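You operate a simulated robot arm through the tools that you are given. There is no shell and no other tool. Be economical: measure what you need, move in short steps, check, and stop when the job is done.

You run a simulated robot arm. Do the job below in one go: nothing can be reset, and whatever is moved stays where it is left.

JOB
Press the foam block down, seat the drive lid and lock both catches.
Fine: press the foam first, till its green seam shows.

It is judged by the outcome, as a careful person would: the job done as asked, and still so three seconds after it is handed in. It fails if anything else is knocked over, pushed out of place, dropped, spilled or broken. A push-on lid holds only when it is set on centred and level and pressed home; a screw cap is set on level and turned clockwise until tight.

ROBOT AND FRAMES
A 7-joint arm with a two-finger parallel gripper, fixed in place. Base frame: the origin is at the foot of the arm, x ahead of it, y to its left, z up; the work surface is at about z = 0.771. Units: m, rad, N and s.
With the tool pointing down near the work surface it reaches from about 0.22 to 0.68 m from the base axis. Its first joint turns from -1.152 to 1.152 rad. Payload 2.4 kg.
The TCP is the grasp point between the finger pads, 0.03 m short of the fingertips. In the tool frame z runs along the fingers and y along their closing line. The gripper opens to 0.094 m. The fingers are 0.028 m wide and 0.01 m thick; the gripper's body (0.05 by 0.096 m) begins 0.055 m behind the TCP.
Orientation is that of the tool frame in the base frame, as [roll, pitch, yaw] about the fixed x, y, z axes, in that order (R = Rz(yaw) Ry(pitch) Rx(roll)). With the fingers straight down and closing along the base's y, the tool's x points along the base's -x, its y along +y and its z along -z.

CONTROLS
- The arm moves only by the tool move_arm. Its argument "targets" is one flat list of numbers, 7 for each row, row after row: the shift along the base's x, y, z in m, then the turn, a rotation vector about the base's x, y, z in rad, then the opening, from 0 (shut) to 1 (fully open). In form: [tx, ty, tz, wx, wy, wz, gripper, tx, ty, tz, wx, wy, wz, gripper, ...]. A call has 1 to 20 rows; each row is the pose to reach, as a shift and turn from the pose commanded when the call began. A row lasts 0.2 s, in which the tool goes at most 0.05 m and 0.15 rad; a call with a longer step from one row to the next is refused whole, and so is a gripper value outside its range. Where a pose cannot be reached the arm comes as near as it can. A force on the tool above 40 N (or 10 N above the force at the start of the call, whichever is more), or a blocked arm, ends the call early, and 0.2 s more pass. Each finger travels about 0.153 m/s and halts on what it meets, pressing with about 38 N; the grip force reading is that of the motor and also rises with nothing between the fingers. The clock runs only during rows and for 0.2 s after the last one: add rows that repeat a pose to give the fingers time. The reply holds the time, the measured pose of the TCP, the force on the tool along the base axes, the opening and the grip force, in the units named above and with some noise, with the torque about the TCP (base axes, N m) and any sound that the robot's microphone picked up.
- Cameras (640 x 400 px; columns grow to the right, rows downward): "scene" is fixed at [0.0308, 0.4733, 1.4338]; the picture's right is [-0.80, -0.60, 0.00], its down [-0.40, 0.53, -0.74] and it looks along [0.45, -0.60, -0.67] (base axes); focal length 316 px, centre (320, 200). "wrist" rides on the gripper at [0.076, 0.014, -0.102] in the tool frame; the picture's right is [-0.18, 0.98, 0.00], its down [-0.75, -0.14, -0.64] and it looks along [-0.63, -0.12, 0.77] (tool axes); focal length 243 px, centre (320, 200). There is no depth. A picture from a camera that has moved, and an enlarged one, comes with that camera's place and axes in the base frame and with its lens.
- get_image(camera): a new picture of that camera. It takes no simulated time.
- close_up(camera, box): a new picture of the part [left, top, right, bottom] of that camera's present view, enlarged. It takes no simulated time.
- finish_job(): hands the job in; it is judged then, once.

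Go step by step. Nothing tells you positions but the pictures and the camera data: compare them with the known pose of the tool, close in by small moves and look again before you grip or let go. The budget is 120 turns and 68 pictures, counting those below and the enlarged ones. Unless the task says otherwise, let go and move clear before handing in, and close with one line.

The tools are called after ">>>" by a JSON object that holds its "api" and its "payload". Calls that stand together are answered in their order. move_arm: Moves the arm, as the interface text tells. Its arguments: {"type":"object","properties":{"targets":{"type":"array"}},"required":["targets"]} The other tools are called the same way: get_image (camera) takes a picture; close_up (camera, box) takes an enlarged picture of a part of a camera's view; finish_job () hands the job in.

At the start:

```text
clock: 0.0
ee_pos: [0.4603, 0.092, 1.1235]
ee_rot: [3.142, 0.0, 3.14]
contact_force: [0.8, 1.1, -1.2]
wrist_torque: [0.03, 0.01, 0.0]
opening: 0.0937
gripper_force: 0.0
```

scene: 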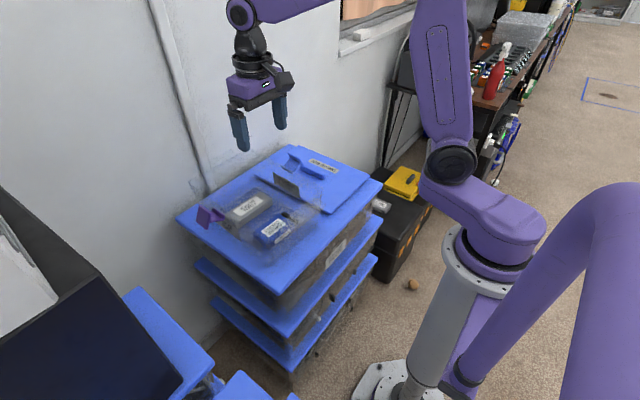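
wrist: 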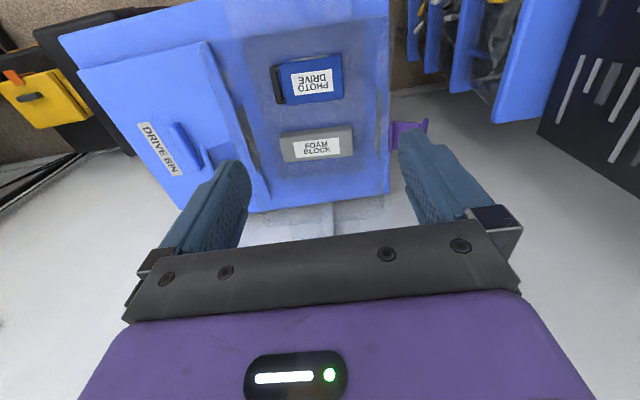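

I see a blue bin with a drive lid to one side, a foam block, a photo drive and a purple catch. I'll look closer before moving.

>>> {"api": "close_up", "payload": {"camera": "scene", "box": [170, 130, 390, 300]}}

>>> {"api": "close_up", "payload": {"camera": "wrist", "box": [60, 0, 440, 240]}}

```text
2.35 times, centred on (280, 215) of scene
camera zoom: at [0.0308, 0.4733, 1.4338], right [-0.8, -0.6, 0.0], down [-0.4, 0.53, -0.74], along [0.45, -0.6, -0.67], focal length 743 px, centre (414, 165)
```

zoom: 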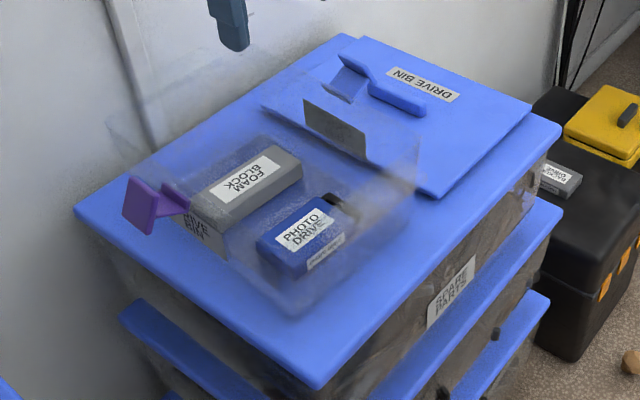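

```text
1.67 times, centred on (250, 120) of wrist
camera zoom: at [0.3846, 0.1064, 1.2288], right [0.18, 0.98, 0.0], down [0.75, -0.14, 0.64], along [0.63, -0.12, -0.77], focal length 404 px, centre (437, 333)
```

zoom: 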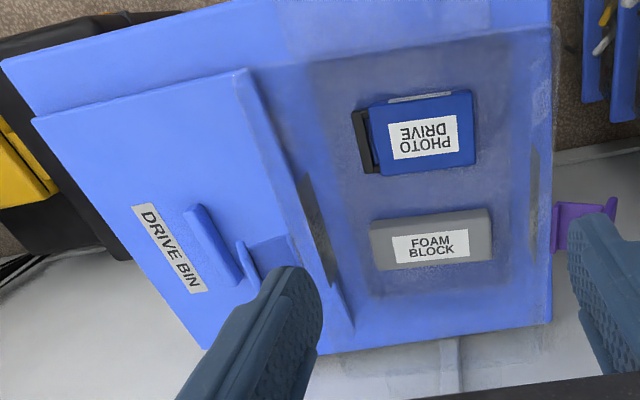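

The drive bin is a clear box with the foam and drive inside and a catch on each end (purple at +y, blue at -y). The lid lies beside it at about (0.55, -0.24). I'll move to view each from nearer.

>>> {"api": "move_arm", "payload": {"targets": [-0.02, -0.04, -0.02, 0, 0, 0, 1, -0.04, -0.08, -0.04, 0, 0, 0, 1, -0.06, -0.12, -0.05, 0, 0, 0, 1, -0.08, -0.16, -0.06, 0, 0, 0, 1, -0.08, -0.2, -0.06, 0, 0, 0, 1, -0.08, -0.24, -0.06, 0, 0, 0, 1]}}

>>> {"api": "get_image", "payload": {"camera": "wrist"}}

```text
clock: 1.4
ee_pos: [0.3803, -0.1489, 1.0649]
ee_rot: [3.141, 0.0, 3.142]
contact_force: [-0.4, -0.6, 0.7]
wrist_torque: [0.0, -0.01, 0.01]
opening: 0.0938
gripper_force: 0.1
```

```text
63 pictures are left
camera wrist: at [0.304, -0.1344, 1.1683], right [0.18, 0.98, 0.0], down [0.75, -0.14, 0.64], along [0.63, -0.12, -0.77], focal length 243 px, centre (320, 200)
```

wrist: 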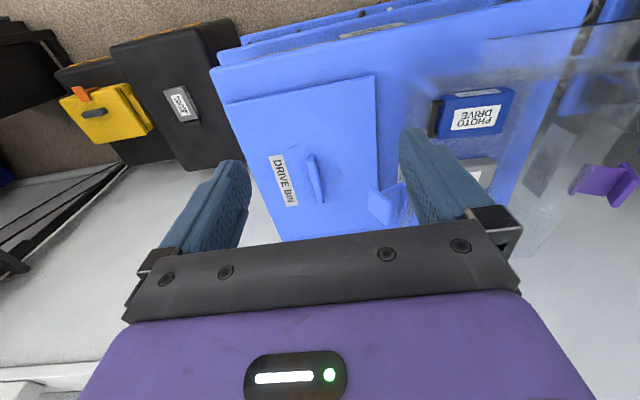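

>>> {"api": "close_up", "payload": {"camera": "wrist", "box": [200, 60, 420, 250]}}

>>> {"api": "close_up", "payload": {"camera": "scene", "box": [255, 140, 375, 220]}}

>>> {"api": "close_up", "payload": {"camera": "scene", "box": [185, 180, 305, 260]}}

```text
2.11 times, centred on (310, 155) of wrist
camera zoom: at [0.304, -0.1344, 1.1683], right [0.18, 0.98, 0.0], down [0.75, -0.14, 0.64], along [0.63, -0.12, -0.77], focal length 511 px, centre (341, 295)
```

zoom: 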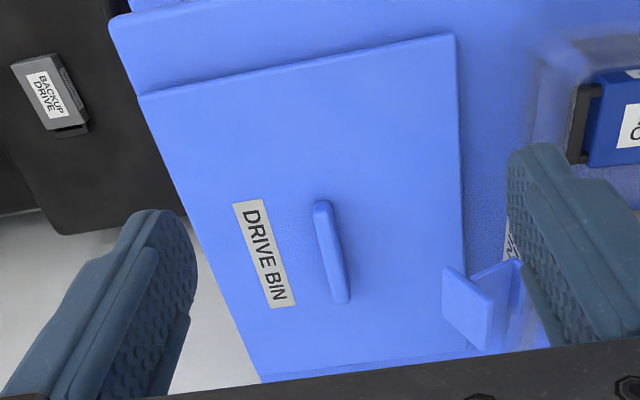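

```text
5.00 times, centred on (315, 180) of scene
camera zoom: at [0.0307, 0.4733, 1.4338], right [-0.8, -0.6, 0.0], down [-0.4, 0.53, -0.74], along [0.45, -0.6, -0.67], focal length 1580 px, centre (345, 300)
```

zoom: 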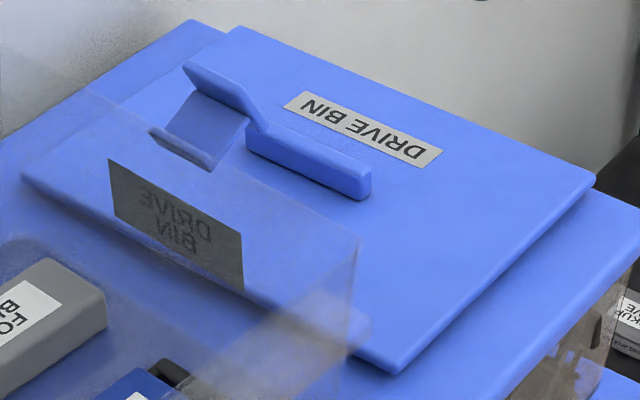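

```text
5.00 times, centred on (245, 220) of scene
camera zoom: at [0.0307, 0.4733, 1.4338], right [-0.8, -0.6, 0.0], down [-0.4, 0.53, -0.74], along [0.45, -0.6, -0.67], focal length 1580 px, centre (695, 100)
```

zoom: 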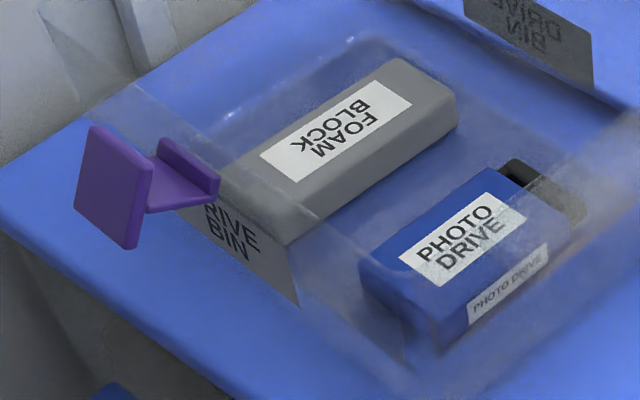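

The lid has a bar handle running roughly along x. The catches are L-shaped levers at the ends of the box. I'll get a nearer view over the bin to find foam and catch geometry.

>>> {"api": "move_arm", "payload": {"targets": [0, 0.045, 0, 0, 0, 0, 1, 0, 0.09, 0, 0, 0, 0, 0.7, 0, 0.13, 0, 0, 0, 0, 0.4, 0.02, 0.17, -0.02, 0, 0, 0, 0.1, 0.04, 0.2, -0.04, 0, 0, 0, 0, 0.06, 0.21, -0.06, 0, 0, 0, 0, 0.06, 0.21, -0.06, 0, 0, 0, 0]}}

>>> {"api": "get_image", "payload": {"camera": "wrist"}}

```text
clock: 3.0
ee_pos: [0.441, 0.062, 1.0043]
ee_rot: [3.141, 0.001, 3.141]
contact_force: [-0.4, 0.2, 0.6]
wrist_torque: [0.04, 0.0, -0.01]
opening: 0.0
gripper_force: 33.1
```

```text
59 pictures are left
camera wrist: at [0.365, 0.0768, 1.1076], right [0.18, 0.98, 0.0], down [0.75, -0.14, 0.64], along [0.63, -0.12, -0.77], focal length 243 px, centre (320, 200)
```

wrist: 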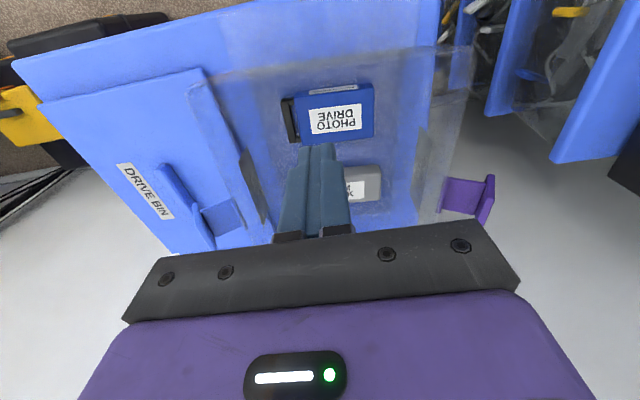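

>>> {"api": "close_up", "payload": {"camera": "wrist", "box": [370, 30, 510, 230]}}

>>> {"api": "close_up", "payload": {"camera": "wrist", "box": [170, 40, 400, 240]}}

```text
2.00 times, centred on (440, 130) of wrist
camera zoom: at [0.365, 0.0768, 1.1076], right [0.18, 0.98, 0.0], down [0.75, -0.14, 0.64], along [0.63, -0.12, -0.77], focal length 485 px, centre (80, 340)
```

zoom: 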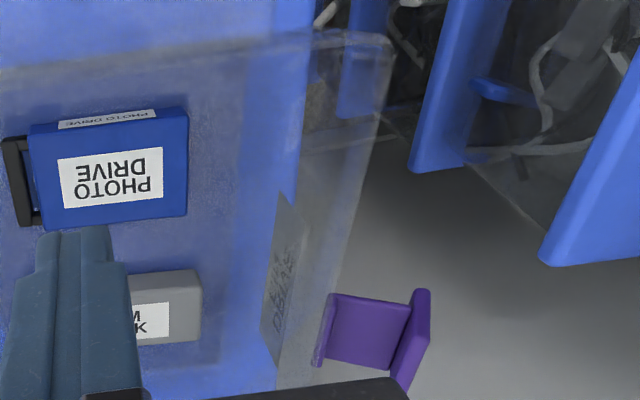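

```text
2.00 times, centred on (285, 140) of wrist
camera zoom: at [0.365, 0.0768, 1.1076], right [0.18, 0.98, 0.0], down [0.75, -0.14, 0.64], along [0.63, -0.12, -0.77], focal length 485 px, centre (390, 320)
```

zoom: 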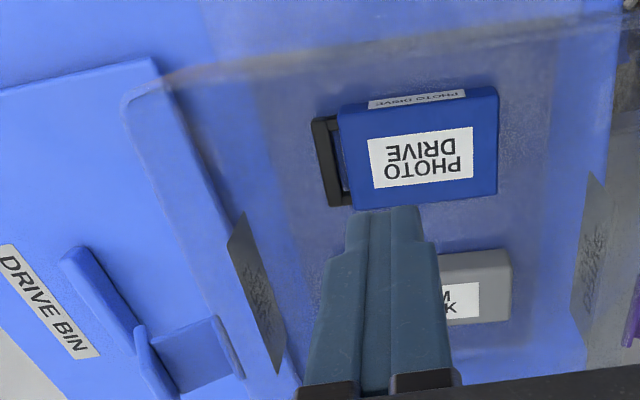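

The foam centre is about (0.600, 0.060) with its top near z 0.81. The lid lies flat, centre about (0.56, -0.187), with its handle along x. I'll go above the foam now.

>>> {"api": "move_arm", "payload": {"targets": [0.04, 0, 0, 0, 0, 0, 0.2, 0.08, 0, 0, 0, 0, 0, 0.4, 0.12, 0, 0, 0, 0, -0.04, 0.5, 0.159, -0.002, -0.02, 0, 0, -0.073, 0.5, 0.159, -0.002, -0.06, 0, 0, -0.073, 0.5, 0.159, -0.002, -0.1, 0, 0, -0.073, 0.5, 0.159, -0.002, -0.12, 0, 0, -0.073, 0.5]}}

>>> {"api": "close_up", "payload": {"camera": "scene", "box": [180, 160, 300, 260]}}

>>> {"api": "get_image", "payload": {"camera": "wrist"}}

```text
clock: 4.6
ee_pos: [0.5999, 0.0593, 0.8852]
ee_rot: [-3.141, 0.001, 3.069]
contact_force: [-0.7, -0.7, 0.0]
wrist_torque: [0.02, 0.0, 0.01]
opening: 0.0469
gripper_force: 0.0
```

```text
4.00 times, centred on (240, 210) of scene
camera zoom: at [0.0308, 0.4733, 1.4338], right [-0.8, -0.6, 0.0], down [-0.4, 0.53, -0.74], along [0.45, -0.6, -0.67], focal length 1264 px, centre (640, 160)
```

zoom: 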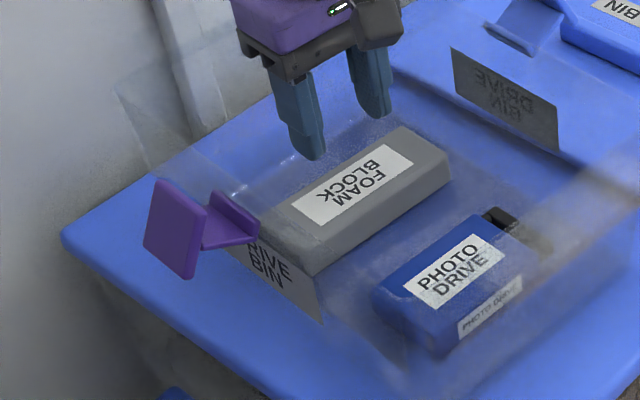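

```text
55 pictures are left
camera wrist: at [0.5259, 0.0797, 0.9887], right [0.26, 0.97, 0.0], down [0.74, -0.2, 0.64], along [0.62, -0.16, -0.77], focal length 243 px, centre (320, 200)
```

wrist: 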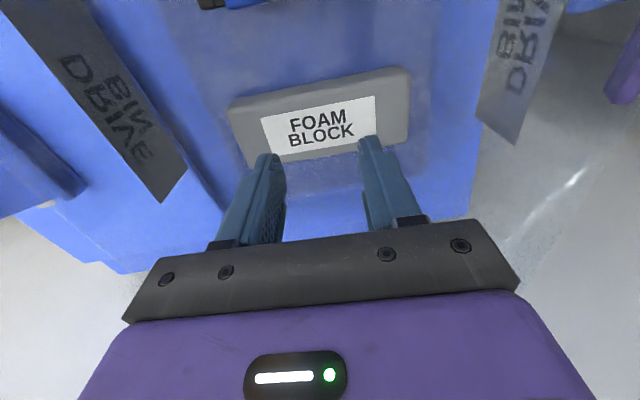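

The fingers are centred over the foam and aligned with it. Pressing down in small steps.

>>> {"api": "move_arm", "payload": {"targets": [-0.003, 0.002, -0.02, 0, 0, 0, 0.5, -0.003, 0.002, -0.04, 0, 0, 0, 0.5, -0.003, 0.002, -0.046, 0, 0, 0, 0.5, -0.003, 0.002, -0.05, 0, 0, 0, 0.5, -0.003, 0.002, -0.053, 0, 0, 0, 0.5, -0.003, 0.002, -0.056, 0, 0, 0, 0.5, -0.003, 0.002, -0.056, 0, 0, 0, 0.5]}}

>>> {"api": "close_up", "payload": {"camera": "scene", "box": [180, 160, 300, 260]}}

```text
clock: 6.0
ee_pos: [0.5975, 0.0623, 0.8353]
ee_rot: [3.14, 0.003, 3.066]
contact_force: [-4.0, -1.9, 10.9]
wrist_torque: [-0.06, 0.12, -0.01]
opening: 0.047
gripper_force: 0.1
stopped in row 6: the force on the tool passed its limit at 47 N (the readings are from after the stop); the commanded pose is now the measured one
```

```text
4.00 times, centred on (240, 210) of scene
camera zoom: at [0.0305, 0.4732, 1.4338], right [-0.8, -0.6, 0.0], down [-0.4, 0.53, -0.74], along [0.45, -0.6, -0.67], focal length 1264 px, centre (640, 160)
```

zoom: 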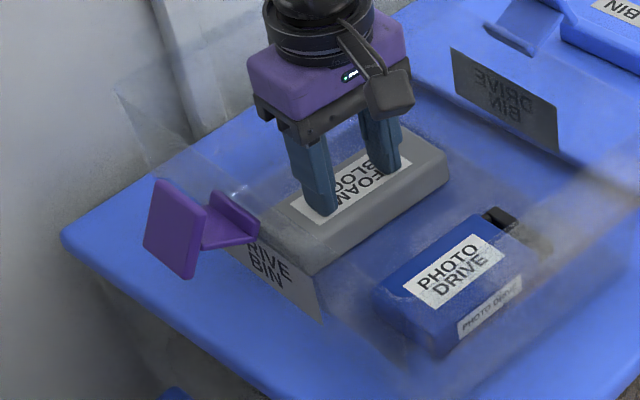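

Contact at tip z ≈ 0.806; the foam resists. I'll push in finer steps with holds.

>>> {"api": "move_arm", "payload": {"targets": [0, 0, -0.001, 0, 0, 0, 0.5, 0, 0, -0.002, 0, 0, 0, 0.5, 0, 0, -0.002, 0, 0, 0, 0.5, 0, 0, -0.003, 0, 0, 0, 0.5, 0, 0, -0.003, 0, 0, 0, 0.5, 0, 0, -0.004, 0, 0, 0, 0.5, 0, 0, -0.004, 0, 0, 0, 0.5]}}

>>> {"api": "close_up", "payload": {"camera": "scene", "box": [180, 160, 300, 260]}}

```text
clock: 6.8
ee_pos: [0.5998, 0.0621, 0.8354]
ee_rot: [-3.141, 0.005, 3.068]
contact_force: [-3.7, -0.9, 12.5]
wrist_torque: [-0.05, 0.19, -0.02]
opening: 0.0467
gripper_force: 0.1
stopped in row 4: the force on the tool passed its limit at 41 N (the readings are from after the stop); the commanded pose is now the measured one
```

```text
4.00 times, centred on (240, 210) of scene
camera zoom: at [0.0305, 0.4732, 1.4338], right [-0.8, -0.6, 0.0], down [-0.4, 0.53, -0.74], along [0.45, -0.6, -0.67], focal length 1264 px, centre (640, 160)
```

zoom: 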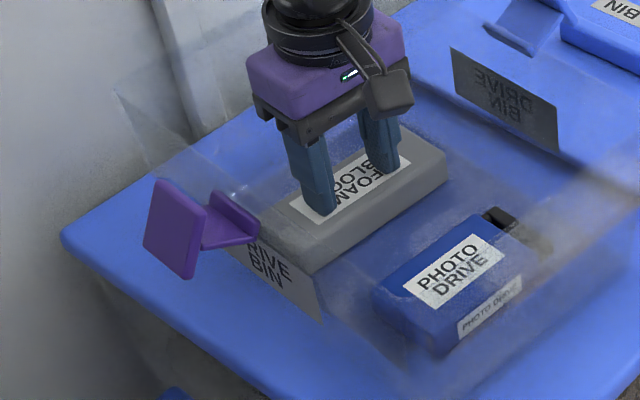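

The foam has barely moved. I'll hold a steady push of around 30 N for longer and see whether it yields.

>>> {"api": "move_arm", "payload": {"targets": [0, 0, -0.0005, 0, 0, 0, 0.5, 0, 0, -0.001, 0, 0, 0, 0.5, 0, 0, -0.0015, 0, 0, 0, 0.5, 0, 0, -0.0015, 0, 0, 0, 0.5, 0, 0, -0.002, 0, 0, 0, 0.5, 0, 0, -0.002, 0, 0, 0, 0.5, 0, 0, -0.002, 0, 0, 0, 0.5, 0, 0, -0.002, 0, 0, 0, 0.5, 0, 0, -0.002, 0, 0, 0, 0.5, 0, 0, -0.002, 0, 0, 0, 0.5]}}

>>> {"api": "close_up", "payload": {"camera": "wrist", "box": [180, 20, 480, 220]}}

```text
clock: 7.9
ee_pos: [0.5997, 0.0625, 0.8351]
ee_rot: [3.14, 0.009, 3.07]
contact_force: [-3.7, 0.3, 12.5]
wrist_torque: [-0.04, 0.26, -0.05]
opening: 0.047
gripper_force: 0.0
stopped in row 5: the force on the tool passed its limit at 41 N (the readings are from after the stop); the commanded pose is now the measured one
```

```text
2.00 times, centred on (330, 120) of wrist
camera zoom: at [0.5244, 0.0819, 0.9378], right [0.26, 0.97, 0.0], down [0.74, -0.2, 0.65], along [0.63, -0.16, -0.76], focal length 485 px, centre (300, 360)
```

zoom: 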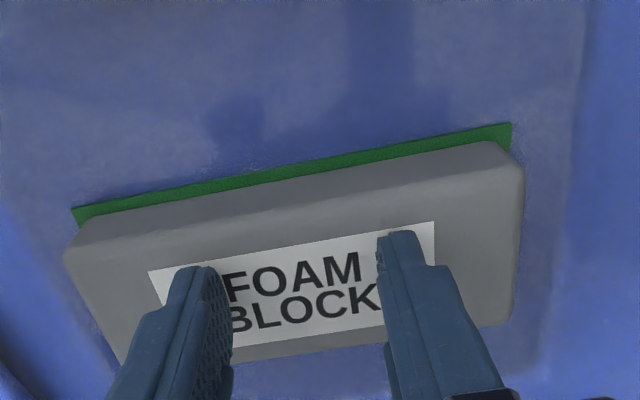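

The green seam is showing along the foam's base. I'll lift off straight up and check it stays showing.

>>> {"api": "move_arm", "payload": {"targets": [0, 0, 0.01, 0, 0, 0, 0.5, 0, 0, 0.04, 0, -0.004, 0, 0.5, 0, 0, 0.08, 0, -0.009, 0, 0.5, 0, 0, 0.12, 0, -0.009, 0, 0.5, 0, 0, 0.12, 0, -0.009, 0, 0.5]}}

>>> {"api": "get_image", "payload": {"camera": "wrist"}}

>>> {"api": "close_up", "payload": {"camera": "scene", "box": [180, 160, 300, 260]}}

```text
clock: 9.1
ee_pos: [0.6011, 0.0625, 0.954]
ee_rot: [3.142, 0.018, 3.068]
contact_force: [-0.9, -0.2, 0.2]
wrist_torque: [0.0, -0.01, 0.0]
opening: 0.0471
gripper_force: 0.0
```

```text
51 pictures are left
camera wrist: at [0.5235, 0.0822, 1.0564], right [0.26, 0.97, 0.01], down [0.73, -0.2, 0.65], along [0.63, -0.16, -0.76], focal length 243 px, centre (320, 200)
```

wrist: 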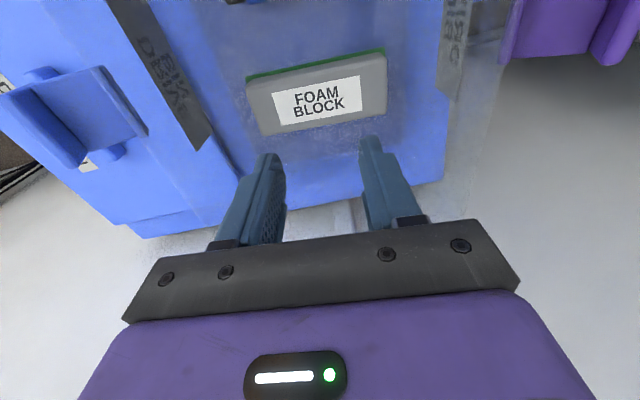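

```text
4.00 times, centred on (240, 210) of scene
camera zoom: at [0.0308, 0.4733, 1.4338], right [-0.8, -0.6, 0.0], down [-0.4, 0.53, -0.74], along [0.45, -0.6, -0.67], focal length 1264 px, centre (640, 160)
```

zoom: 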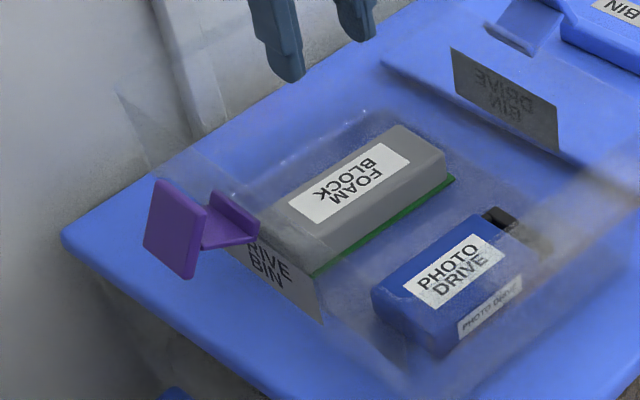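

The foam stays down with the seam visible. Now I'll move up and back to measure the box rim and catches.

>>> {"api": "move_arm", "payload": {"targets": [-0.03, 0, 0.035, 0, 0.009, 0.03, 0.7, -0.06, 0, 0.07, 0, 0.018, 0.073, 1, -0.1, 0, 0.1, 0, 0.018, 0.073, 1, -0.14, 0.0, 0.13, 0, 0.018, 0.073, 1, -0.17, 0.01, 0.16, 0, 0.018, 0.073, 1, -0.17, 0.01, 0.16, 0, 0.018, 0.073, 1]}}

>>> {"api": "close_up", "payload": {"camera": "wrist", "box": [190, 20, 450, 220]}}

>>> {"api": "close_up", "payload": {"camera": "scene", "box": [170, 130, 330, 300]}}

```text
clock: 10.5
ee_pos: [0.4296, 0.072, 1.1146]
ee_rot: [3.138, 0.0, 3.141]
contact_force: [0.0, 0.8, 0.7]
wrist_torque: [0.0, 0.03, -0.01]
opening: 0.0941
gripper_force: 0.1
```

```text
2.00 times, centred on (320, 120) of wrist
camera zoom: at [0.353, 0.0858, 1.218], right [0.18, 0.98, 0.0], down [0.75, -0.14, 0.64], along [0.63, -0.12, -0.77], focal length 485 px, centre (320, 360)
```

zoom: 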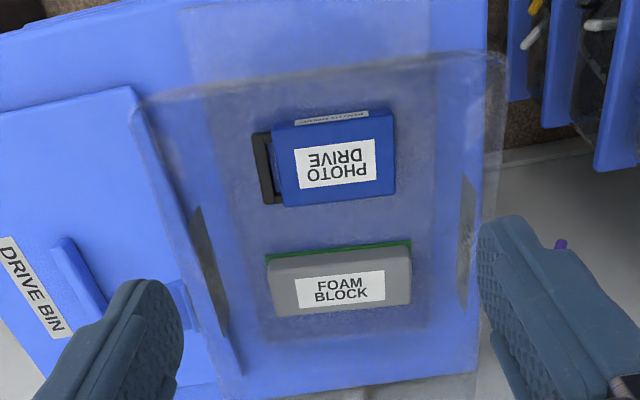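

```text
2.35 times, centred on (250, 215) of scene
camera zoom: at [0.0308, 0.4733, 1.4338], right [-0.8, -0.6, 0.0], down [-0.4, 0.53, -0.74], along [0.45, -0.6, -0.67], focal length 743 px, centre (485, 165)
```

zoom: 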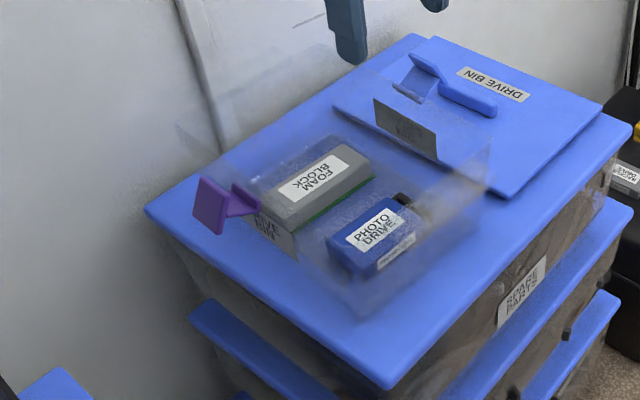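

The rim is at z≈0.914, with near-edge corners about (0.398, -0.028) and (0.412, 0.174). Next a near look at the purple catch.

>>> {"api": "move_arm", "payload": {"targets": [0.02, 0.03, -0.02, 0, 0, 0, 1, 0.04, 0.06, -0.05, 0, 0, 0, 1, 0.06, 0.1, -0.08, 0, 0, 0, 1, 0.06, 0.13, -0.1, 0, 0, 0, 1, 0.06, 0.13, -0.1, 0, 0, 0, 1]}}

>>> {"api": "get_image", "payload": {"camera": "wrist"}}

```text
refused: row 3 steps farther than a row can; nothing moved
```

```text
47 pictures are left
camera wrist: at [0.353, 0.0858, 1.218], right [0.18, 0.98, 0.0], down [0.75, -0.14, 0.64], along [0.63, -0.12, -0.77], focal length 243 px, centre (320, 200)
```

wrist: 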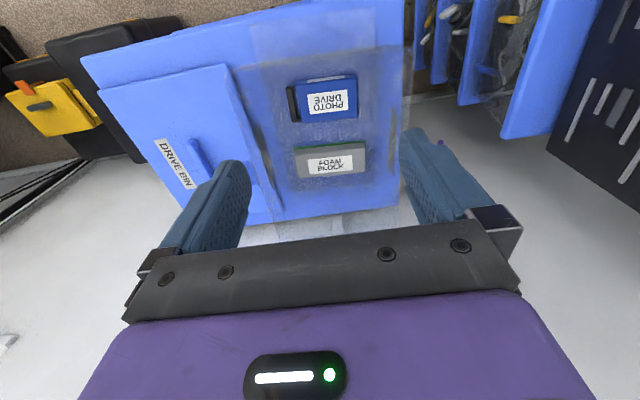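

The call was refused because a step was too long; I'll repeat it with shorter steps.

>>> {"api": "move_arm", "payload": {"targets": [0.02, 0.03, -0.02, 0, 0, 0, 1, 0.035, 0.06, -0.045, 0, 0, 0, 1, 0.05, 0.09, -0.07, 0, 0, 0, 1, 0.06, 0.12, -0.09, 0, 0, 0, 1, 0.06, 0.13, -0.1, 0, 0, 0, 1, 0.06, 0.13, -0.1, 0, 0, 0, 1]}}

>>> {"api": "get_image", "payload": {"camera": "wrist"}}

```text
clock: 11.9
ee_pos: [0.4908, 0.2017, 1.0136]
ee_rot: [3.139, -0.001, 3.141]
contact_force: [0.1, 0.2, 0.3]
wrist_torque: [-0.03, 0.01, 0.02]
opening: 0.0938
gripper_force: 0.1
```

```text
46 pictures are left
camera wrist: at [0.4144, 0.2162, 1.1172], right [0.18, 0.98, 0.0], down [0.75, -0.14, 0.64], along [0.63, -0.12, -0.77], focal length 243 px, centre (320, 200)
```

wrist: 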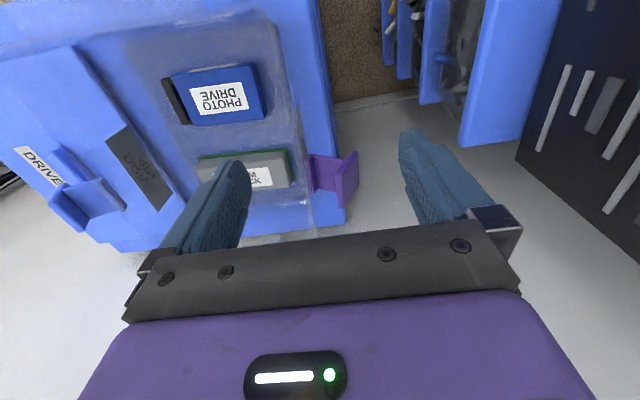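

>>> {"api": "close_up", "payload": {"camera": "wrist", "box": [270, 120, 400, 240]}}

>>> {"api": "close_up", "payload": {"camera": "scene", "box": [185, 195, 245, 240]}}

```text
3.33 times, centred on (335, 180) of wrist
camera zoom: at [0.4144, 0.2162, 1.1172], right [0.18, 0.98, 0.0], down [0.75, -0.14, 0.64], along [0.63, -0.12, -0.77], focal length 809 px, centre (270, 267)
```

zoom: 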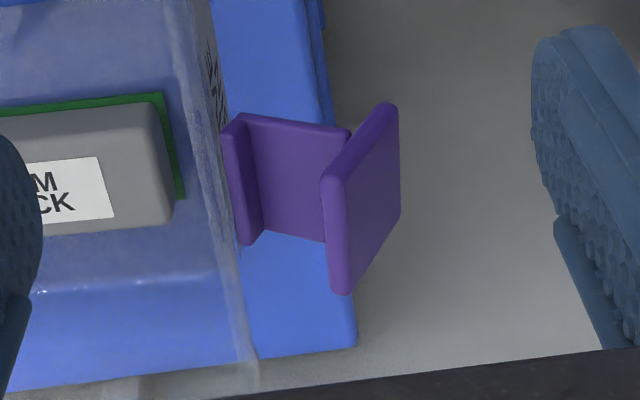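

```text
8.89 times, centred on (215, 218) of scene
camera zoom: at [0.0308, 0.4733, 1.4338], right [-0.8, -0.6, 0.0], down [-0.4, 0.53, -0.74], along [0.45, -0.6, -0.67], focal length 2809 px, centre (1253, 44)
```

zoom: 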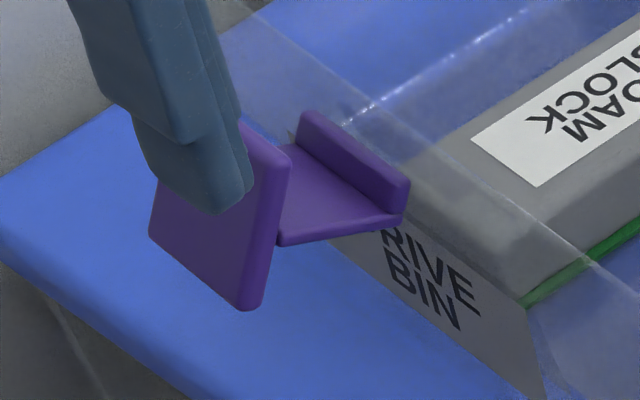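

Purple catch: hinge near (0.557, 0.183, 0.897), arm pointing out and up about 25°, with a T-plate at its end. It seems to swing up and inward over the lid. Now I'll measure the blue one.

>>> {"api": "close_up", "payload": {"camera": "wrist", "box": [20, 110, 190, 250]}}

>>> {"api": "close_up", "payload": {"camera": "scene", "box": [270, 145, 330, 190]}}

```text
2.86 times, centred on (105, 180) of wrist
camera zoom: at [0.4144, 0.2162, 1.1172], right [0.18, 0.98, 0.0], down [0.75, -0.14, 0.64], along [0.63, -0.12, -0.77], focal length 693 px, centre (934, 257)
```

zoom: 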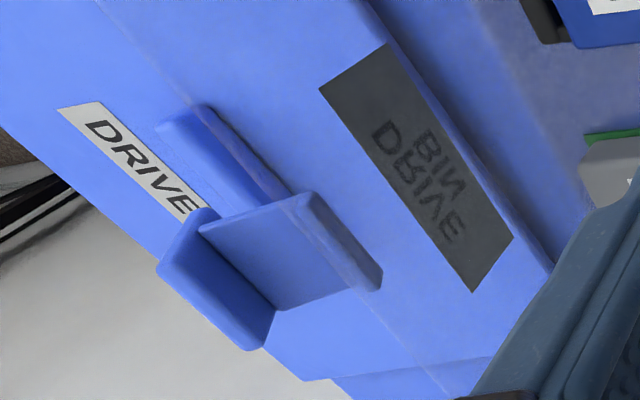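

```text
8.89 times, centred on (300, 168) of scene
camera zoom: at [0.0308, 0.4733, 1.4338], right [-0.8, -0.6, 0.0], down [-0.4, 0.53, -0.74], along [0.45, -0.6, -0.67], focal length 2809 px, centre (498, 489)
```

zoom: 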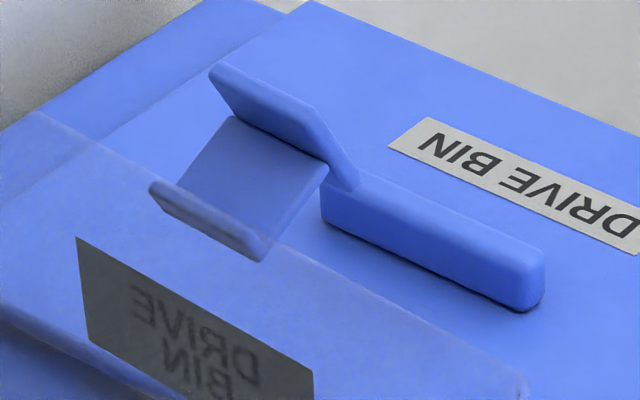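

Both catches mirror each other; I put the bin centre at about (0.546, 0.063), yawed about -0.072 rad. Now to the lid handle at (0.552, -0.188), keeping above the catches.

>>> {"api": "move_arm", "payload": {"targets": [0.01, -0.045, 0.02, 0, 0, 0, 0.8, 0.02, -0.09, 0.02, 0, 0, 0, 0.64, 0.03, -0.135, 0.02, 0, 0, 0, 0.64, 0.04, -0.18, 0.02, 0, 0, 0, 0.64, 0.05, -0.225, 0.02, 0, 0, 0, 0.64, 0.06, -0.27, 0.02, 0, 0, 0, 0.64, 0.061, -0.315, 0.02, 0, 0, 0, 0.64, 0.061, -0.36, 0.02, 0, 0, 0, 0.64, 0.061, -0.39, 0, 0, 0, 0, 0.64, 0.061, -0.39, -0.04, 0, 0, 0, 0.64, 0.061, -0.39, -0.08, 0, 0, 0, 0.64, 0.061, -0.39, -0.12, 0, 0, 0, 0.64, 0.061, -0.39, -0.12, 0, 0, 0, 0.64]}}

>>> {"api": "get_image", "payload": {"camera": "wrist"}}

>>> {"api": "close_up", "payload": {"camera": "scene", "box": [255, 130, 375, 210]}}

```text
refused: row 1 steps farther than a row can; nothing moved
```

```text
41 pictures are left
camera wrist: at [0.4144, 0.2162, 1.1172], right [0.18, 0.98, 0.0], down [0.75, -0.14, 0.64], along [0.63, -0.12, -0.77], focal length 243 px, centre (320, 200)
```

wrist: 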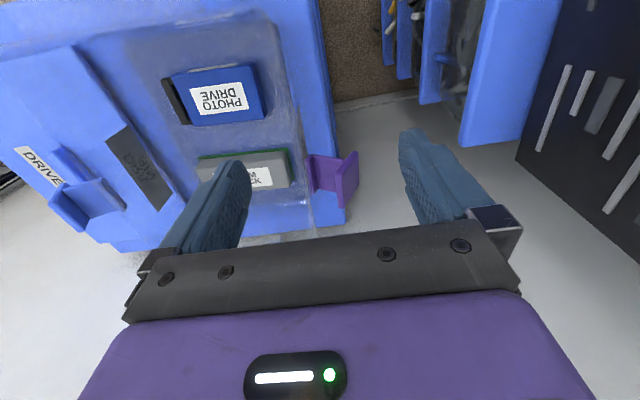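

```text
5.00 times, centred on (315, 170) of scene
camera zoom: at [0.0308, 0.4733, 1.4338], right [-0.8, -0.6, 0.0], down [-0.4, 0.53, -0.74], along [0.45, -0.6, -0.67], focal length 1580 px, centre (345, 350)
```

zoom: 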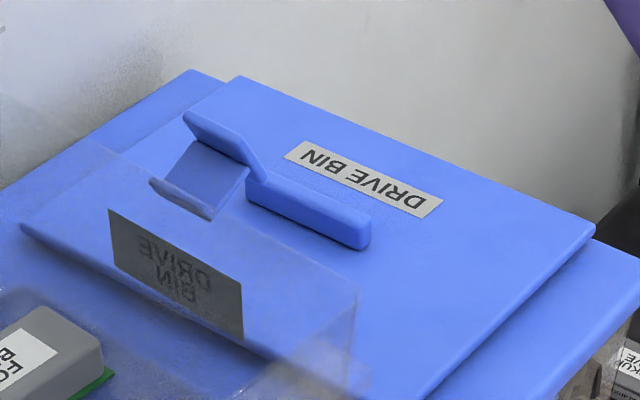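

Again a first step just over the limit; nothing moved. Repeating with smaller steps, and I'll look only after it has moved.

>>> {"api": "move_arm", "payload": {"targets": [0.005, -0.04, 0.015, 0, 0, 0, 0.8, 0.015, -0.08, 0.02, 0, 0, 0, 0.64, 0.025, -0.12, 0.02, 0, 0, 0, 0.64, 0.035, -0.16, 0.02, 0, 0, 0, 0.64, 0.045, -0.2, 0.02, 0, 0, 0, 0.64, 0.055, -0.24, 0.02, 0, 0, 0, 0.64, 0.061, -0.28, 0.02, 0, 0, 0, 0.64, 0.061, -0.32, 0.02, 0, 0, 0, 0.64, 0.061, -0.36, 0.01, 0, 0, 0, 0.64, 0.061, -0.39, -0.01, 0, 0, 0, 0.64, 0.061, -0.39, -0.05, 0, 0, 0, 0.64, 0.061, -0.39, -0.09, 0, 0, 0, 0.64, 0.061, -0.39, -0.12, 0, 0, 0, 0.64, 0.061, -0.39, -0.12, 0, 0, 0, 0.64]}}

```text
clock: 14.9
ee_pos: [0.5519, -0.1882, 0.8942]
ee_rot: [3.141, 0.001, 3.141]
contact_force: [-0.6, 0.0, -0.5]
wrist_torque: [-0.04, 0.01, -0.02]
opening: 0.0603
gripper_force: 0.1
```

>>> {"api": "get_image", "payload": {"camera": "wrist"}}

>>> {"api": "close_up", "payload": {"camera": "scene", "box": [255, 110, 375, 210]}}

```text
39 pictures are left
camera wrist: at [0.4752, -0.1738, 0.997], right [0.18, 0.98, 0.0], down [0.75, -0.14, 0.64], along [0.63, -0.12, -0.77], focal length 243 px, centre (320, 200)
```

wrist: 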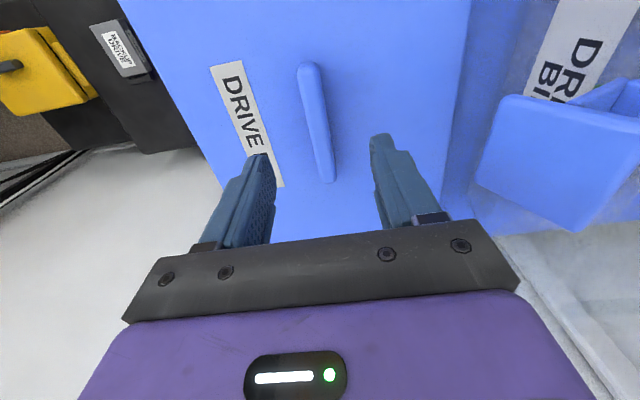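

```text
4.00 times, centred on (315, 160) of scene
camera zoom: at [0.0308, 0.4733, 1.4338], right [-0.8, -0.6, 0.0], down [-0.4, 0.53, -0.74], along [0.45, -0.6, -0.67], focal length 1264 px, centre (340, 360)
```

zoom: 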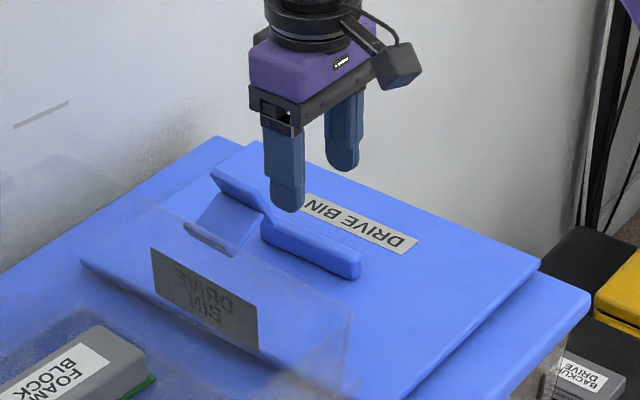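

The handle centre works out at (0.557, -0.190). Lowering around it, then closing.

>>> {"api": "move_arm", "payload": {"targets": [0.005, -0.002, -0.03, 0, 0, 0, 0.64, 0.005, -0.002, -0.055, 0, 0, 0, 0.64, 0.005, -0.002, -0.066, 0, 0, 0, 0.64, 0.005, -0.002, -0.071, 0, 0, 0, 0.64, 0.005, -0.002, -0.071, 0, 0, 0, 0.5, 0.005, -0.002, -0.071, 0, 0, 0, 0.3, 0.005, -0.002, -0.071, 0, 0, 0, 0.1, 0.005, -0.002, -0.071, 0, 0, 0, 0.0, 0.005, -0.002, -0.071, 0, 0, 0, 0]}}

>>> {"api": "get_image", "payload": {"camera": "wrist"}}

```text
clock: 16.9
ee_pos: [0.557, -0.1893, 0.8235]
ee_rot: [-3.141, 0.0, 3.141]
contact_force: [0.9, -0.5, -0.4]
wrist_torque: [0.01, 0.0, 0.0]
opening: 0.0153
gripper_force: 37.8
```

```text
37 pictures are left
camera wrist: at [0.4804, -0.1758, 0.9268], right [0.18, 0.98, 0.0], down [0.75, -0.14, 0.64], along [0.63, -0.12, -0.77], focal length 243 px, centre (320, 200)
```

wrist: 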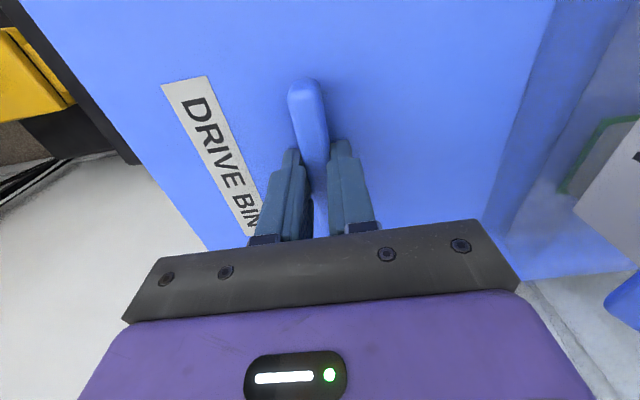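

The handle is gripped. Lift slightly, shift out from under the blue catch, then up.

>>> {"api": "move_arm", "payload": {"targets": [0, 0, 0.01, 0, 0, 0, 0, 0, 0, 0.02, 0, 0, 0, 0, 0, -0.025, 0.03, 0, 0, 0, 0, 0, -0.055, 0.03, 0, 0, 0, 0, 0, -0.08, 0.03, 0, 0, 0, 0, 0, -0.08, 0.06, 0, 0, 0, 0, 0, -0.08, 0.1, 0, 0, 0, 0, 0, -0.08, 0.14, 0, 0, 0, 0, 0, -0.08, 0.18, 0, 0, 0, 0, 0, -0.08, 0.22, 0, 0, 0, 0, 0, -0.08, 0.22, 0, 0, 0, 0]}}

>>> {"api": "get_image", "payload": {"camera": "scene"}}

>>> {"api": "get_image", "payload": {"camera": "wrist"}}

```text
clock: 19.3
ee_pos: [0.5574, -0.2695, 1.0419]
ee_rot: [3.142, -0.001, -3.141]
contact_force: [0.4, -0.5, -1.2]
wrist_torque: [0.01, 0.0, 0.02]
opening: 0.0001
gripper_force: 33.1
```

```text
36 pictures are left
```

scene: 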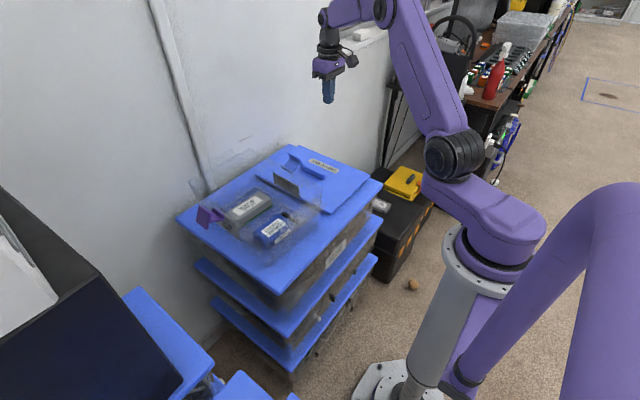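

```text
35 pictures are left
camera wrist: at [0.4803, -0.2551, 1.1465], right [0.18, 0.98, 0.0], down [0.75, -0.14, 0.64], along [0.63, -0.12, -0.77], focal length 243 px, centre (320, 200)
```

wrist: 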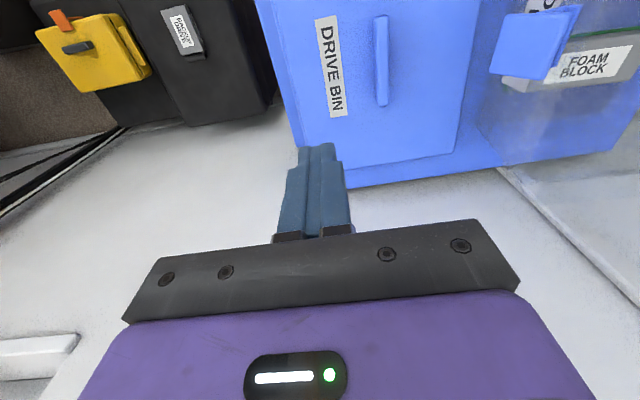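

The handle slipped out as I lifted; the lid is still in place (handle now about (0.559, -0.193)). I'll go back and grip deeper, feeling for the lid's top.

>>> {"api": "move_arm", "payload": {"targets": [0, 0.02, -0.03, 0, 0, 0, 0.3, 0, 0.05, -0.06, 0, 0, 0, 0.6, 0.002, 0.0765, -0.1, 0, 0, 0, 0.6, 0.002, 0.0765, -0.14, 0, 0, 0, 0.6, 0.002, 0.0765, -0.18, 0, 0, 0, 0.6, 0.002, 0.0765, -0.21, 0, 0, 0, 0.6, 0.002, 0.0765, -0.218, 0, 0, 0, 0.6, 0.002, 0.0765, -0.222, 0, 0, 0, 0.6, 0.002, 0.0765, -0.225, 0, 0, 0, 0.6, 0.002, 0.0765, -0.228, 0, 0, 0, 0.6, 0.002, 0.0765, -0.231, 0, 0, 0, 0.6, 0.002, 0.0765, -0.231, 0, 0, 0, 0.6]}}

>>> {"api": "get_image", "payload": {"camera": "wrist"}}

```text
clock: 21.5
ee_pos: [0.5602, -0.1949, 0.8189]
ee_rot: [3.141, 0.001, -3.141]
contact_force: [-0.4, 1.2, 6.6]
wrist_torque: [0.0, 0.1, 0.02]
opening: 0.0559
gripper_force: 0.1
stopped in row 11: the force on the tool passed its limit at 48 N (the readings are from after the stop); the commanded pose is now the measured one
```

```text
34 pictures are left
camera wrist: at [0.4834, -0.1796, 0.9226], right [0.18, 0.98, 0.0], down [0.75, -0.14, 0.64], along [0.63, -0.12, -0.77], focal length 243 px, centre (320, 200)
```

wrist: 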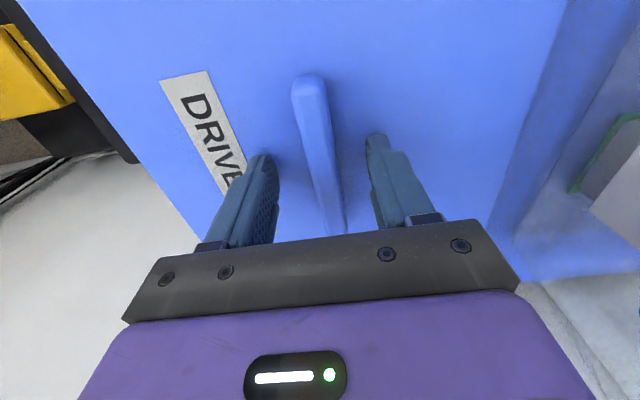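

Tips touch the lid top at z 0.789. Closing here, then a slow small lift to test.

>>> {"api": "move_arm", "payload": {"targets": [0, 0, 0.001, 0, 0, 0, 0.4, 0, 0, 0.001, 0, 0, 0, 0.2, 0, 0, 0.001, 0, 0, 0, 0, 0, 0, 0.001, 0, 0, 0, 0, 0, 0, 0.001, 0, 0, 0, 0, 0, 0, 0.003, 0, 0, 0, 0, 0, 0, 0.006, 0, 0, 0, 0, 0, 0, 0.009, 0, 0, 0, 0, 0, 0, 0.012, 0, 0, 0, 0, 0, 0, 0.015, 0, 0, 0, 0, 0, 0, 0.015, 0, 0, 0, 0]}}

>>> {"api": "close_up", "payload": {"camera": "scene", "box": [255, 110, 375, 210]}}

```text
clock: 23.9
ee_pos: [0.56, -0.1937, 0.8328]
ee_rot: [3.141, 0.0, 3.141]
contact_force: [-0.5, 0.3, -1.3]
wrist_torque: [0.03, -0.01, -0.01]
opening: 0.0151
gripper_force: 37.8
```

```text
4.00 times, centred on (315, 160) of scene
camera zoom: at [0.0308, 0.4733, 1.4338], right [-0.8, -0.6, 0.0], down [-0.4, 0.53, -0.74], along [0.45, -0.6, -0.67], focal length 1264 px, centre (340, 360)
```

zoom: 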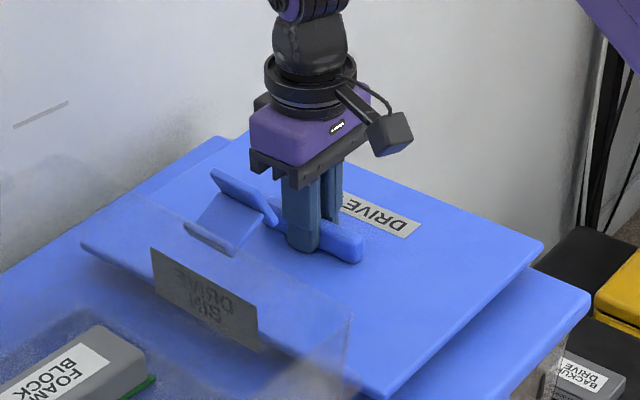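

The lid has come up with the fingers this time. Now sliding it out from under the catch at this low height.

>>> {"api": "move_arm", "payload": {"targets": [0, -0.008, 0.003, 0, 0, 0, 0, 0, -0.02, 0.006, 0, 0, 0, 0, 0, -0.035, 0.01, 0, 0, 0, 0, 0, -0.05, 0.012, 0, 0, 0, 0, 0, -0.065, 0.014, 0, 0, 0, 0, 0, -0.076, 0.016, 0, 0, 0, 0, 0, -0.076, 0.022, 0, 0, 0, 0]}}

>>> {"api": "get_image", "payload": {"camera": "wrist"}}

```text
clock: 25.5
ee_pos: [0.558, -0.2697, 0.855]
ee_rot: [3.141, 0.001, 3.141]
contact_force: [0.2, -0.7, -1.2]
wrist_torque: [0.0, 0.02, 0.01]
opening: 0.0153
gripper_force: 37.9
```

```text
32 pictures are left
camera wrist: at [0.4828, -0.256, 0.9587], right [0.18, 0.98, 0.0], down [0.75, -0.14, 0.64], along [0.63, -0.12, -0.77], focal length 243 px, centre (320, 200)
```

wrist: 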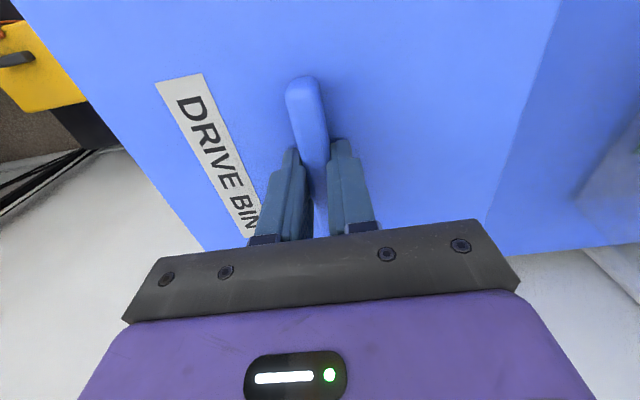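

The lid is moving with the hand. Lifting it gently above catch height.

>>> {"api": "move_arm", "payload": {"targets": [0, 0, 0.01, 0, 0, 0, 0, 0, 0, 0.025, 0, 0, 0, 0, 0, 0, 0.04, 0, 0, 0, 0, 0, 0, 0.06, 0, 0, 0, 0, 0, 0, 0.08, 0, 0, 0, 0, 0, 0, 0.1, 0, 0, 0, 0, 0, 0, 0.12, 0, 0, 0, 0, 0, 0, 0.14, 0, 0, 0, 0, 0, 0, 0.155, 0, 0, 0, 0, 0, 0, 0.17, 0, 0, 0, 0, 0, 0, 0.175, 0, 0, 0, 0]}}

>>> {"api": "get_image", "payload": {"camera": "scene"}}

```text
clock: 27.9
ee_pos: [0.5602, -0.2702, 1.0307]
ee_rot: [3.14, 0.001, -3.141]
contact_force: [0.3, 0.1, -1.2]
wrist_torque: [0.05, -0.02, 0.03]
opening: 0.0152
gripper_force: 38.0
```

```text
31 pictures are left
```

scene: 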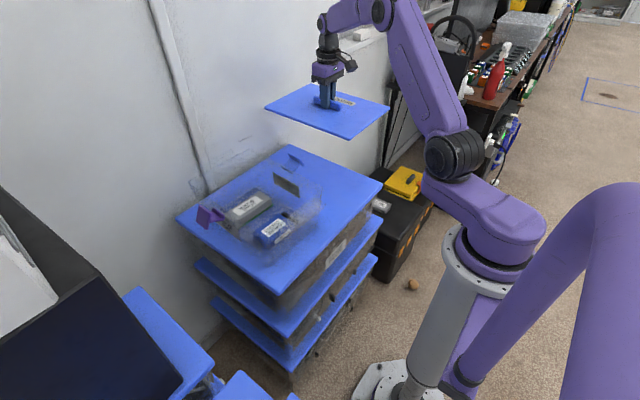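

The lid hangs level. A close-up gives where the lid's centre sits relative to the hand and shows the clear box without the lid behind it.

>>> {"api": "close_up", "payload": {"camera": "scene", "box": [255, 60, 405, 150]}}

>>> {"api": "close_up", "payload": {"camera": "scene", "box": [185, 140, 345, 270]}}

```text
4.27 times, centred on (330, 105) of scene
camera zoom: at [0.0308, 0.4733, 1.4338], right [-0.8, -0.6, 0.0], down [-0.4, 0.53, -0.74], along [0.45, -0.6, -0.67], focal length 1348 px, centre (277, 605)
```

zoom: 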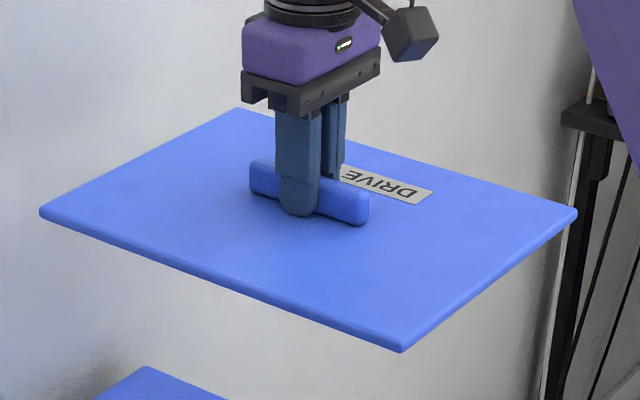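

```text
3.08 times, centred on (265, 205) of scene
camera zoom: at [0.0308, 0.4733, 1.4338], right [-0.8, -0.6, 0.0], down [-0.4, 0.53, -0.74], along [0.45, -0.6, -0.67], focal length 972 px, centre (489, 185)
```

zoom: 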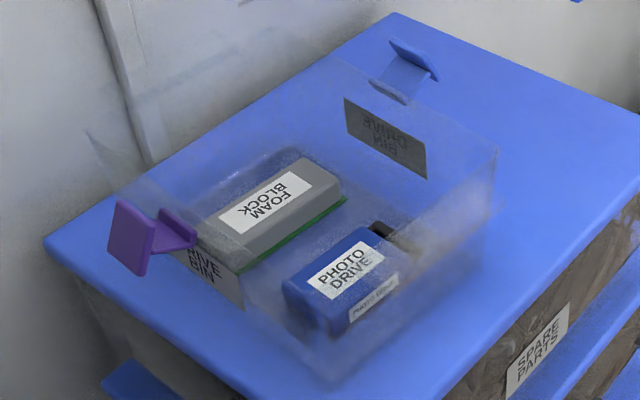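

The lid's centre is under the hand, yaw about 0. Bin centre (0.546, 0.063), yaw -0.07. Carrying the lid over and turning it to match, staying high.

>>> {"api": "move_arm", "payload": {"targets": [0, 0.02, 0, 0, 0, 0, 0, 0, 0.05, 0, 0, 0, 0, 0, -0.003, 0.08, 0, 0, 0, -0.01, 0, -0.005, 0.11, 0, 0, 0, -0.02, 0, -0.007, 0.14, 0, 0, 0, -0.03, 0, -0.009, 0.17, 0, 0, 0, -0.04, 0, -0.011, 0.2, 0, 0, 0, -0.05, 0, -0.013, 0.23, 0, 0, 0, -0.06, 0, -0.013, 0.26, 0, 0, 0, -0.07, 0, -0.013, 0.29, 0, 0, 0, -0.07, 0, -0.013, 0.315, 0, 0, 0, -0.07, 0, -0.013, 0.33, 0, 0, 0, -0.07, 0, -0.013, 0.3325, 0, 0, 0, -0.07, 0, -0.013, 0.3325, 0, 0, 0, -0.07, 0, -0.013, 0.3325, -0.02, 0, 0, -0.07, 0, -0.013, 0.3325, -0.02, 0, 0, -0.07, 0]}}

>>> {"api": "close_up", "payload": {"camera": "scene", "box": [170, 110, 350, 260]}}

>>> {"api": "get_image", "payload": {"camera": "wrist"}}

```text
clock: 31.3
ee_pos: [0.5467, 0.0612, 1.0102]
ee_rot: [-3.141, 0.001, 3.072]
contact_force: [-0.2, -0.3, -0.3]
wrist_torque: [-0.02, 0.01, 0.01]
opening: 0.0154
gripper_force: 38.1
```

```text
2.67 times, centred on (260, 185) of scene
camera zoom: at [0.0308, 0.4733, 1.4338], right [-0.8, -0.6, 0.0], down [-0.4, 0.53, -0.74], along [0.45, -0.6, -0.67], focal length 843 px, centre (480, 240)
```

zoom: 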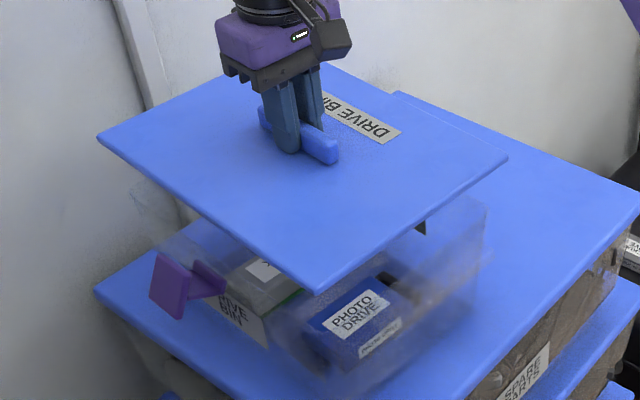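

```text
27 pictures are left
camera wrist: at [0.4713, 0.0819, 1.1142], right [0.25, 0.97, 0.0], down [0.74, -0.19, 0.64], along [0.62, -0.16, -0.77], focal length 243 px, centre (320, 200)
```

wrist: 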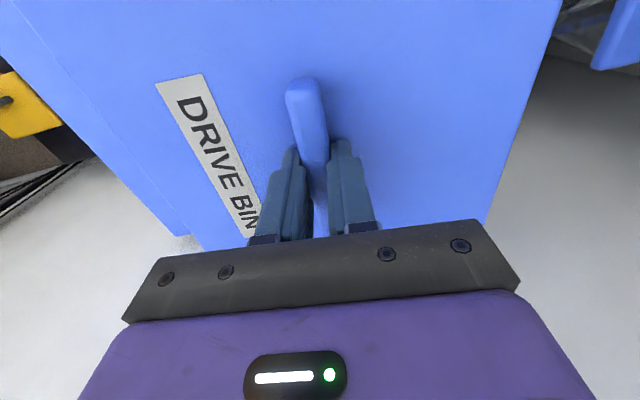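

Hovering over the box. Lowering to just above the rim and checking the overhangs.

>>> {"api": "move_arm", "payload": {"targets": [0, 0.0012, -0.015, 0, 0, 0, 0, 0, 0.0012, -0.03, 0, 0, 0, 0, 0, 0.0012, -0.038, 0, 0, 0, 0, 0, 0.0012, -0.038, 0, 0, 0, 0]}}

>>> {"api": "close_up", "payload": {"camera": "scene", "box": [175, 130, 335, 260]}}

```text
clock: 32.3
ee_pos: [0.5455, 0.064, 0.9721]
ee_rot: [-3.141, 0.0, 3.073]
contact_force: [0.2, 0.3, -0.7]
wrist_torque: [0.04, -0.02, 0.0]
opening: 0.0155
gripper_force: 38.0
```

```text
3.08 times, centred on (255, 195) of scene
camera zoom: at [0.0308, 0.4733, 1.4338], right [-0.8, -0.6, 0.0], down [-0.4, 0.53, -0.74], along [0.45, -0.6, -0.67], focal length 972 px, centre (520, 215)
```

zoom: 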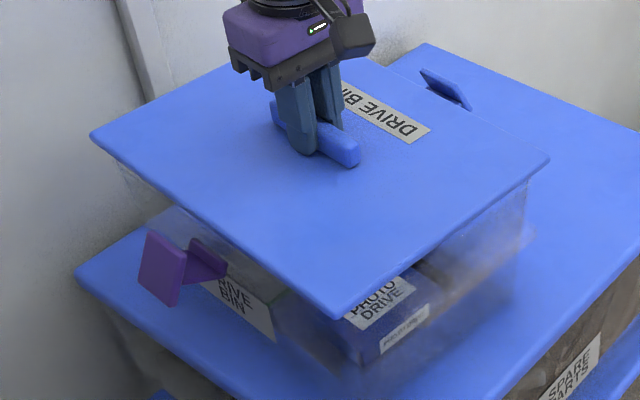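

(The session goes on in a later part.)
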